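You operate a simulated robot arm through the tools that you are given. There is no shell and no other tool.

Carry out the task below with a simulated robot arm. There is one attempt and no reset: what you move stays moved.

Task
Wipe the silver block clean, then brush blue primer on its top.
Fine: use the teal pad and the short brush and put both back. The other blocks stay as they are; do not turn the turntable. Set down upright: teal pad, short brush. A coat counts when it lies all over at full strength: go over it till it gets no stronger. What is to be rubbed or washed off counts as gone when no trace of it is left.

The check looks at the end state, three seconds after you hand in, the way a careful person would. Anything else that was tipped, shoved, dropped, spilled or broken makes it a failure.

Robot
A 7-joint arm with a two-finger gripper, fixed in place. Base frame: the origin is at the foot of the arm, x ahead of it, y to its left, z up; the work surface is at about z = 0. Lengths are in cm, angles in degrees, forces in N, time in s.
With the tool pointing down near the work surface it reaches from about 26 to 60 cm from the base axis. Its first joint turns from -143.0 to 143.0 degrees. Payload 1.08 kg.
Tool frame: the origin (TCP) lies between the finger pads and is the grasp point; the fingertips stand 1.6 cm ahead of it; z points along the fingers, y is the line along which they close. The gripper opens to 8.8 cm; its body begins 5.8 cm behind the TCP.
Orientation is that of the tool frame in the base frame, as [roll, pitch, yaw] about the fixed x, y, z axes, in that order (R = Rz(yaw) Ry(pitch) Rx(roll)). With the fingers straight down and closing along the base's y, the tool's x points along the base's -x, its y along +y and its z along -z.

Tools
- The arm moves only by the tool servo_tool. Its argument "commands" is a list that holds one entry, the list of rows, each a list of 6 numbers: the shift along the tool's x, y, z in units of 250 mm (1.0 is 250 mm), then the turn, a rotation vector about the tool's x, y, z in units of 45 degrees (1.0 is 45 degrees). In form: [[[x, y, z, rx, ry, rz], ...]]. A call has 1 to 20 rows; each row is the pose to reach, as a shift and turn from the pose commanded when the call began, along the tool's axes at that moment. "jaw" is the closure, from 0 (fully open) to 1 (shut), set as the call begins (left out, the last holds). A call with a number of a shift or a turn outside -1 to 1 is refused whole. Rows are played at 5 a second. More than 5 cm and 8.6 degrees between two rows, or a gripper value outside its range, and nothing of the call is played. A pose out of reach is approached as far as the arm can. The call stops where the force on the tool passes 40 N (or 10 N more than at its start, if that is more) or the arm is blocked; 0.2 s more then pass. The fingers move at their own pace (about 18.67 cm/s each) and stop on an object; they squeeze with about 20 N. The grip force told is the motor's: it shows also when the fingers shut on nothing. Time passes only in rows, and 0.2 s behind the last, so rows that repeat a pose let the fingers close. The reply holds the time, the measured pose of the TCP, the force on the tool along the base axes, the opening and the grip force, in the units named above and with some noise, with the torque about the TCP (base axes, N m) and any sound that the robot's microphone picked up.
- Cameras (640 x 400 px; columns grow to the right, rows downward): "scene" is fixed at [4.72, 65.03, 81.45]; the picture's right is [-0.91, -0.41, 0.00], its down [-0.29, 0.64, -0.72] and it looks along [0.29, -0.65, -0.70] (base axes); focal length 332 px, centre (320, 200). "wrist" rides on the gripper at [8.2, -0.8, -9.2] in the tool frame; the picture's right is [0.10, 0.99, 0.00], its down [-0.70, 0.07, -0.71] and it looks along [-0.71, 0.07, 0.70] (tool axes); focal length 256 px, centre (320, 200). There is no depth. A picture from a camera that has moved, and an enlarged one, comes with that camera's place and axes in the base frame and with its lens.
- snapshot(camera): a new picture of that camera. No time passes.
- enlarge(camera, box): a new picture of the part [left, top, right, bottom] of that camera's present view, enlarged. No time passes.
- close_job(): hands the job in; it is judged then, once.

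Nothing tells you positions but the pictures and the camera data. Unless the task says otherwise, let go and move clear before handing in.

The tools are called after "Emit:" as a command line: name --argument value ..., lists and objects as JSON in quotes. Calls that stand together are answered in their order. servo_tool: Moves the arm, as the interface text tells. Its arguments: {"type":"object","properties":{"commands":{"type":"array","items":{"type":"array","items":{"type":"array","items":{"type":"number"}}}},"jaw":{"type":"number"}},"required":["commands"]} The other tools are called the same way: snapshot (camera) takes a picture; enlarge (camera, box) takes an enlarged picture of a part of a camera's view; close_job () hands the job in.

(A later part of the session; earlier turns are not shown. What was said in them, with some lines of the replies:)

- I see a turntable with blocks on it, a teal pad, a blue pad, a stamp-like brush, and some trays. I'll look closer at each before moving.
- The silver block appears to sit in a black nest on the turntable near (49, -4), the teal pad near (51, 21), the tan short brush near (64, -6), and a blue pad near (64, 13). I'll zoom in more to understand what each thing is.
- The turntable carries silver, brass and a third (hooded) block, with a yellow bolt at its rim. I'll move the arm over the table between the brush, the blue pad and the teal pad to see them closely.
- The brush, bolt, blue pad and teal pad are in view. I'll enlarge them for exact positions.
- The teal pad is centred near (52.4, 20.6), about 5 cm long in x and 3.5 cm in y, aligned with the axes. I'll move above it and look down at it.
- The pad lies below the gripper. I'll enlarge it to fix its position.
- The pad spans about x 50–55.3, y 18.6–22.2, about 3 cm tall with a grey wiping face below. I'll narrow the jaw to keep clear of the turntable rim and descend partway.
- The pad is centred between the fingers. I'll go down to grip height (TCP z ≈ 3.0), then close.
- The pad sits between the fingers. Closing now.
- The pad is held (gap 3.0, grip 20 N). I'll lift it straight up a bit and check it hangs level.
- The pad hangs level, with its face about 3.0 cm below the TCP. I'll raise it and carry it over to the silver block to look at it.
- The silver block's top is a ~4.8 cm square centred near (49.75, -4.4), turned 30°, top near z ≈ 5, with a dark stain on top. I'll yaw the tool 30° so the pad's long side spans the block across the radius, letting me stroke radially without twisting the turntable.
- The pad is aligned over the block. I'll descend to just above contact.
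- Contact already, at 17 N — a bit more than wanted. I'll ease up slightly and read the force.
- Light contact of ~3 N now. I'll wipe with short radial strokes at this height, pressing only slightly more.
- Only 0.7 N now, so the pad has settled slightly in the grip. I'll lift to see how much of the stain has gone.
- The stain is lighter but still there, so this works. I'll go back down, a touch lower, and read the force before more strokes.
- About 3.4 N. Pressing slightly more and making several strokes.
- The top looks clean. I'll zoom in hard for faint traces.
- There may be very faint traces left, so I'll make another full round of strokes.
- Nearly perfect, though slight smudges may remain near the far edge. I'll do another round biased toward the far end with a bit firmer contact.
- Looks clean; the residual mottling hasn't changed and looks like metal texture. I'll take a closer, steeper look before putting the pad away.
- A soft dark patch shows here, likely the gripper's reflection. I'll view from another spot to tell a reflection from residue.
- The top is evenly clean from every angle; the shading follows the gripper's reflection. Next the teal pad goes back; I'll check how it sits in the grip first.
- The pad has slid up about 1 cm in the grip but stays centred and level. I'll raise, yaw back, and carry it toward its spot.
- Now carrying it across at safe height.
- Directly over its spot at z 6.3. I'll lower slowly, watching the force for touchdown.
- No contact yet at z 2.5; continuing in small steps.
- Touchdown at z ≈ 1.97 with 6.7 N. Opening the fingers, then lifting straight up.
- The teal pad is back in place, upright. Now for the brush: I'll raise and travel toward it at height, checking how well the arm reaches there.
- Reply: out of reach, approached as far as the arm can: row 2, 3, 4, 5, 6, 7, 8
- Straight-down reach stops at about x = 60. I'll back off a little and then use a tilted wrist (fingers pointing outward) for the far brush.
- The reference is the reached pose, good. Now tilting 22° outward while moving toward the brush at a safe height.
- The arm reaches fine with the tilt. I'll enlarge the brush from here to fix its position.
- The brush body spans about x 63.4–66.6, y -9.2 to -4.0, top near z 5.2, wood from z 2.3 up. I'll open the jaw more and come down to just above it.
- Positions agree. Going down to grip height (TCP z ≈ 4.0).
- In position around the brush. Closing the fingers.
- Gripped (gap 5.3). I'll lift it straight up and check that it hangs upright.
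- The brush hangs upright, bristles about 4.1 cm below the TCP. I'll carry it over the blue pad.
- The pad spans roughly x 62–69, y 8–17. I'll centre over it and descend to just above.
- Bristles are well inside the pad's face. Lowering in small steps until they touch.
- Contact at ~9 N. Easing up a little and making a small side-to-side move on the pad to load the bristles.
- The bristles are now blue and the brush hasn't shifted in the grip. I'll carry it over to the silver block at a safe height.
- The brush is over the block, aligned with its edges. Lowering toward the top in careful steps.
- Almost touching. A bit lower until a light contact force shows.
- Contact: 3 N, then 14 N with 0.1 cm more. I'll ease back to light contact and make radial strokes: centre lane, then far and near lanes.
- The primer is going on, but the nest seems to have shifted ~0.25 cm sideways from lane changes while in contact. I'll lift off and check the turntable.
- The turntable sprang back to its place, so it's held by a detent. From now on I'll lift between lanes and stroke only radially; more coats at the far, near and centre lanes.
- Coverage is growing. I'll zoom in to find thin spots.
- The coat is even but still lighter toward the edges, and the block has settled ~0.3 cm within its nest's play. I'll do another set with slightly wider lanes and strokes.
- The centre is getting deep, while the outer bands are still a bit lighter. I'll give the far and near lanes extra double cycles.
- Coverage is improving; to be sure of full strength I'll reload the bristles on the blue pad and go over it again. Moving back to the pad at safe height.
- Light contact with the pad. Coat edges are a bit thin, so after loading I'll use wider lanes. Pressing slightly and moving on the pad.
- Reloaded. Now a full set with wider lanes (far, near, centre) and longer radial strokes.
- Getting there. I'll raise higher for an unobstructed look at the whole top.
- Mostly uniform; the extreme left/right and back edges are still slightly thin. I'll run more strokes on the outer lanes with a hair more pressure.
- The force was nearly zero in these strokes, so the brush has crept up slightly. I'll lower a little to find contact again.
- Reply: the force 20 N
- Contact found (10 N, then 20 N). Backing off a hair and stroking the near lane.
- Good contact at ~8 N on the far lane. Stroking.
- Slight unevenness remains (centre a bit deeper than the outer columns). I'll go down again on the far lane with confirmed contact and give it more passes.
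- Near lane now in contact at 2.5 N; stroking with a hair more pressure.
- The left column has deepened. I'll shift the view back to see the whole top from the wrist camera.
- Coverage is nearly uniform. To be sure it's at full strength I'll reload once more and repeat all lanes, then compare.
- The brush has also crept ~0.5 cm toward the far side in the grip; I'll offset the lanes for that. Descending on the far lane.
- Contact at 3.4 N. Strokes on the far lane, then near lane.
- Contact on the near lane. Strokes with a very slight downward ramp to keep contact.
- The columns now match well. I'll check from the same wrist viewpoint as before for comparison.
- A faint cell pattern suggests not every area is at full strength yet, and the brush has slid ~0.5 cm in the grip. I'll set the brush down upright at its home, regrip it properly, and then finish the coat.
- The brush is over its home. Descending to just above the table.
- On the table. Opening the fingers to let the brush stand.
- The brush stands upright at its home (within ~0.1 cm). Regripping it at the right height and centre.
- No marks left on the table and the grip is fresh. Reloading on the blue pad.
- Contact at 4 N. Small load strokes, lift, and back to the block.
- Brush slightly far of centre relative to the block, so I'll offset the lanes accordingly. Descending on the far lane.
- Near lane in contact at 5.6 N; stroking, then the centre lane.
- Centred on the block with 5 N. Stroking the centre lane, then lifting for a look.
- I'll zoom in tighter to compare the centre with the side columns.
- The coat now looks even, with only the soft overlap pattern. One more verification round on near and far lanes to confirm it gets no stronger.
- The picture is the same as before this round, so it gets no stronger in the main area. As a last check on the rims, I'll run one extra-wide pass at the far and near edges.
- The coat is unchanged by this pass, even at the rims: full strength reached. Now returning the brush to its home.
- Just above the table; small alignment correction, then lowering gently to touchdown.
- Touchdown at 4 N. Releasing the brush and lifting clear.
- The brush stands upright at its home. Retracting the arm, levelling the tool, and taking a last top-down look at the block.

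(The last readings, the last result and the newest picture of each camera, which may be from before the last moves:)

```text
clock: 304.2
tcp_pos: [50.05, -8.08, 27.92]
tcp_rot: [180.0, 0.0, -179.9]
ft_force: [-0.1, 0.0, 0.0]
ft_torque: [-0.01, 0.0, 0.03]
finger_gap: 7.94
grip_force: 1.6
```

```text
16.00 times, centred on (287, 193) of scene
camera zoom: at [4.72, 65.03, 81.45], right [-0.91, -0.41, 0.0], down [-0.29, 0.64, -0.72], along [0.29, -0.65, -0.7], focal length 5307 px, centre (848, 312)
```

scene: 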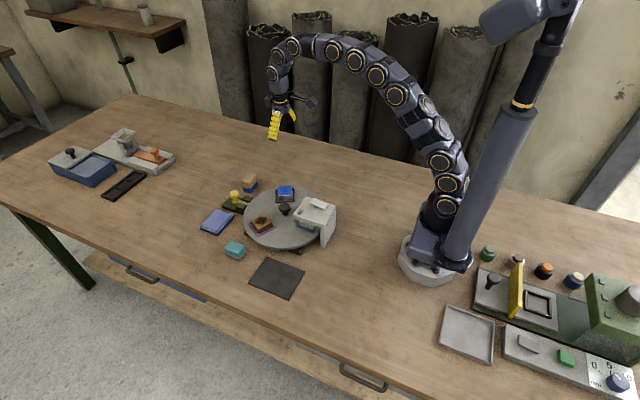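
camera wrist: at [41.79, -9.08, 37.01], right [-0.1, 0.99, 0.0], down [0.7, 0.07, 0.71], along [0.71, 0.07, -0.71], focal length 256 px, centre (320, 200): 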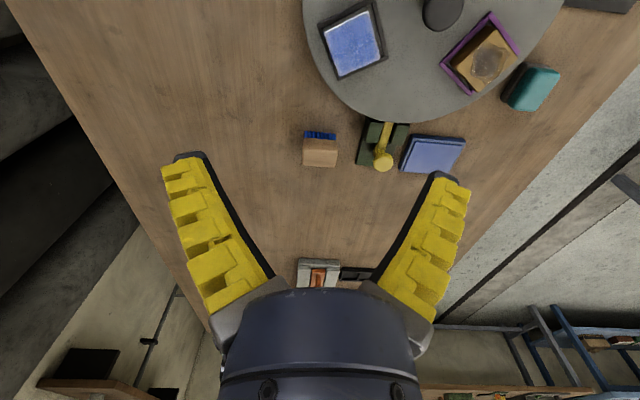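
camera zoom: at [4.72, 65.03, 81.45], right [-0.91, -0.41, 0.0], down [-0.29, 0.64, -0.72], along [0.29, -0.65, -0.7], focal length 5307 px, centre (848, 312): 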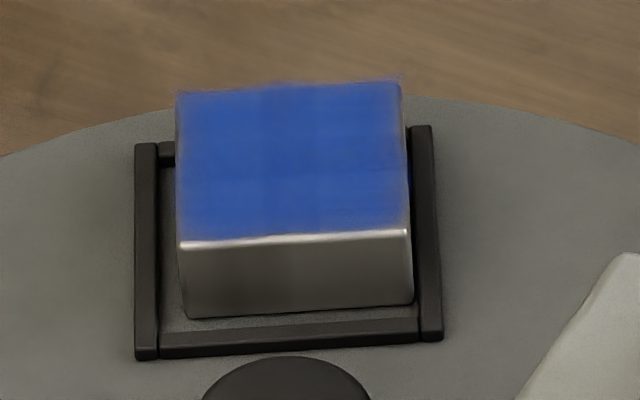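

Everything appears in place. I'll repeat my very first close-up frame to compare turntable and block positions with the start.

Emit:
enlarge --camera "scene" --box '[230, 170, 290, 215]'

Emit:
enlarge --camera "scene" --box '[270, 175, 350, 255]'

Emit:
enlarge --camera "scene" --box '[190, 200, 270, 270]'

```text
8.89 times, centred on (260, 192) of scene
camera zoom: at [4.72, 65.03, 81.45], right [-0.91, -0.41, 0.0], down [-0.29, 0.64, -0.72], along [0.29, -0.65, -0.7], focal length 2948 px, centre (853, 267)
```

zoom: 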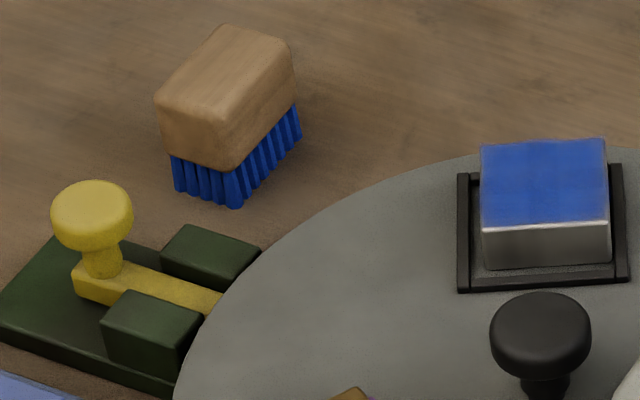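

```text
5.00 times, centred on (310, 215) of scene
camera zoom: at [4.72, 65.03, 81.45], right [-0.91, -0.41, 0.0], down [-0.29, 0.64, -0.72], along [0.29, -0.65, -0.7], focal length 1658 px, centre (370, 125)
```

zoom: 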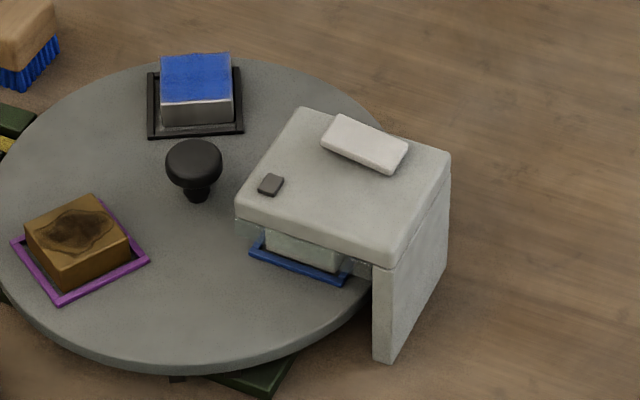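

```text
5.71 times, centred on (230, 235) of scene
camera zoom: at [4.72, 65.03, 81.45], right [-0.91, -0.41, 0.0], down [-0.29, 0.64, -0.72], along [0.29, -0.65, -0.7], focal length 1895 px, centre (834, 0)
```

zoom: 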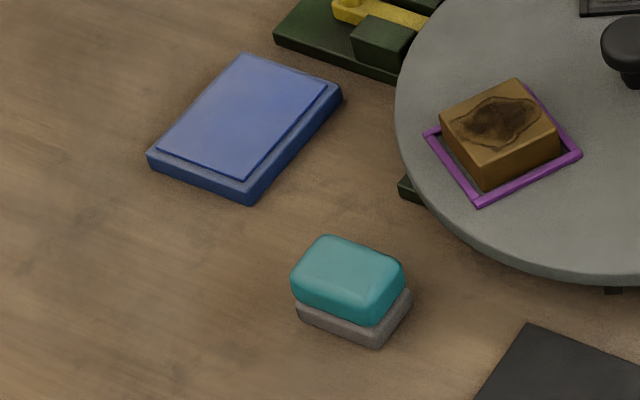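

The silver block is wiped clean and its top is coated blue. The last passes, including one with a freshly loaded brush, made the coat no stronger.

The teal pad and short brush are upright back in their places. The turntable, the other blocks and the rest of the bench match the starting pictures. The silver block sits about 0.3 cm off its starting spot, still inside its nest.

The gripper is empty and clear, so I'm handing in.

Emit:
close_job

```text
The job is handed in.
```

I wiped the silver block clean and brushed blue primer over its whole top, and the job is handed in. I haven't seen the result of the check.

- **Coat:** I kept going over it until it got no stronger. The last rounds, one of them with a freshly loaded brush, changed nothing I could see. The very edges still look slightly softer in the pictures; extra passes there made no difference either.
- **Tools:** The teal pad and the short brush are upright, back where they started. The brush's bristles are now blue.
- **Turntable and other blocks:** The turntable gave slightly under the brush during the first coat and sprang back. It and the other blocks match the starting pictures.
- **Silver block:** It ended up about 0.3 cm from where it started, still inside its nest.
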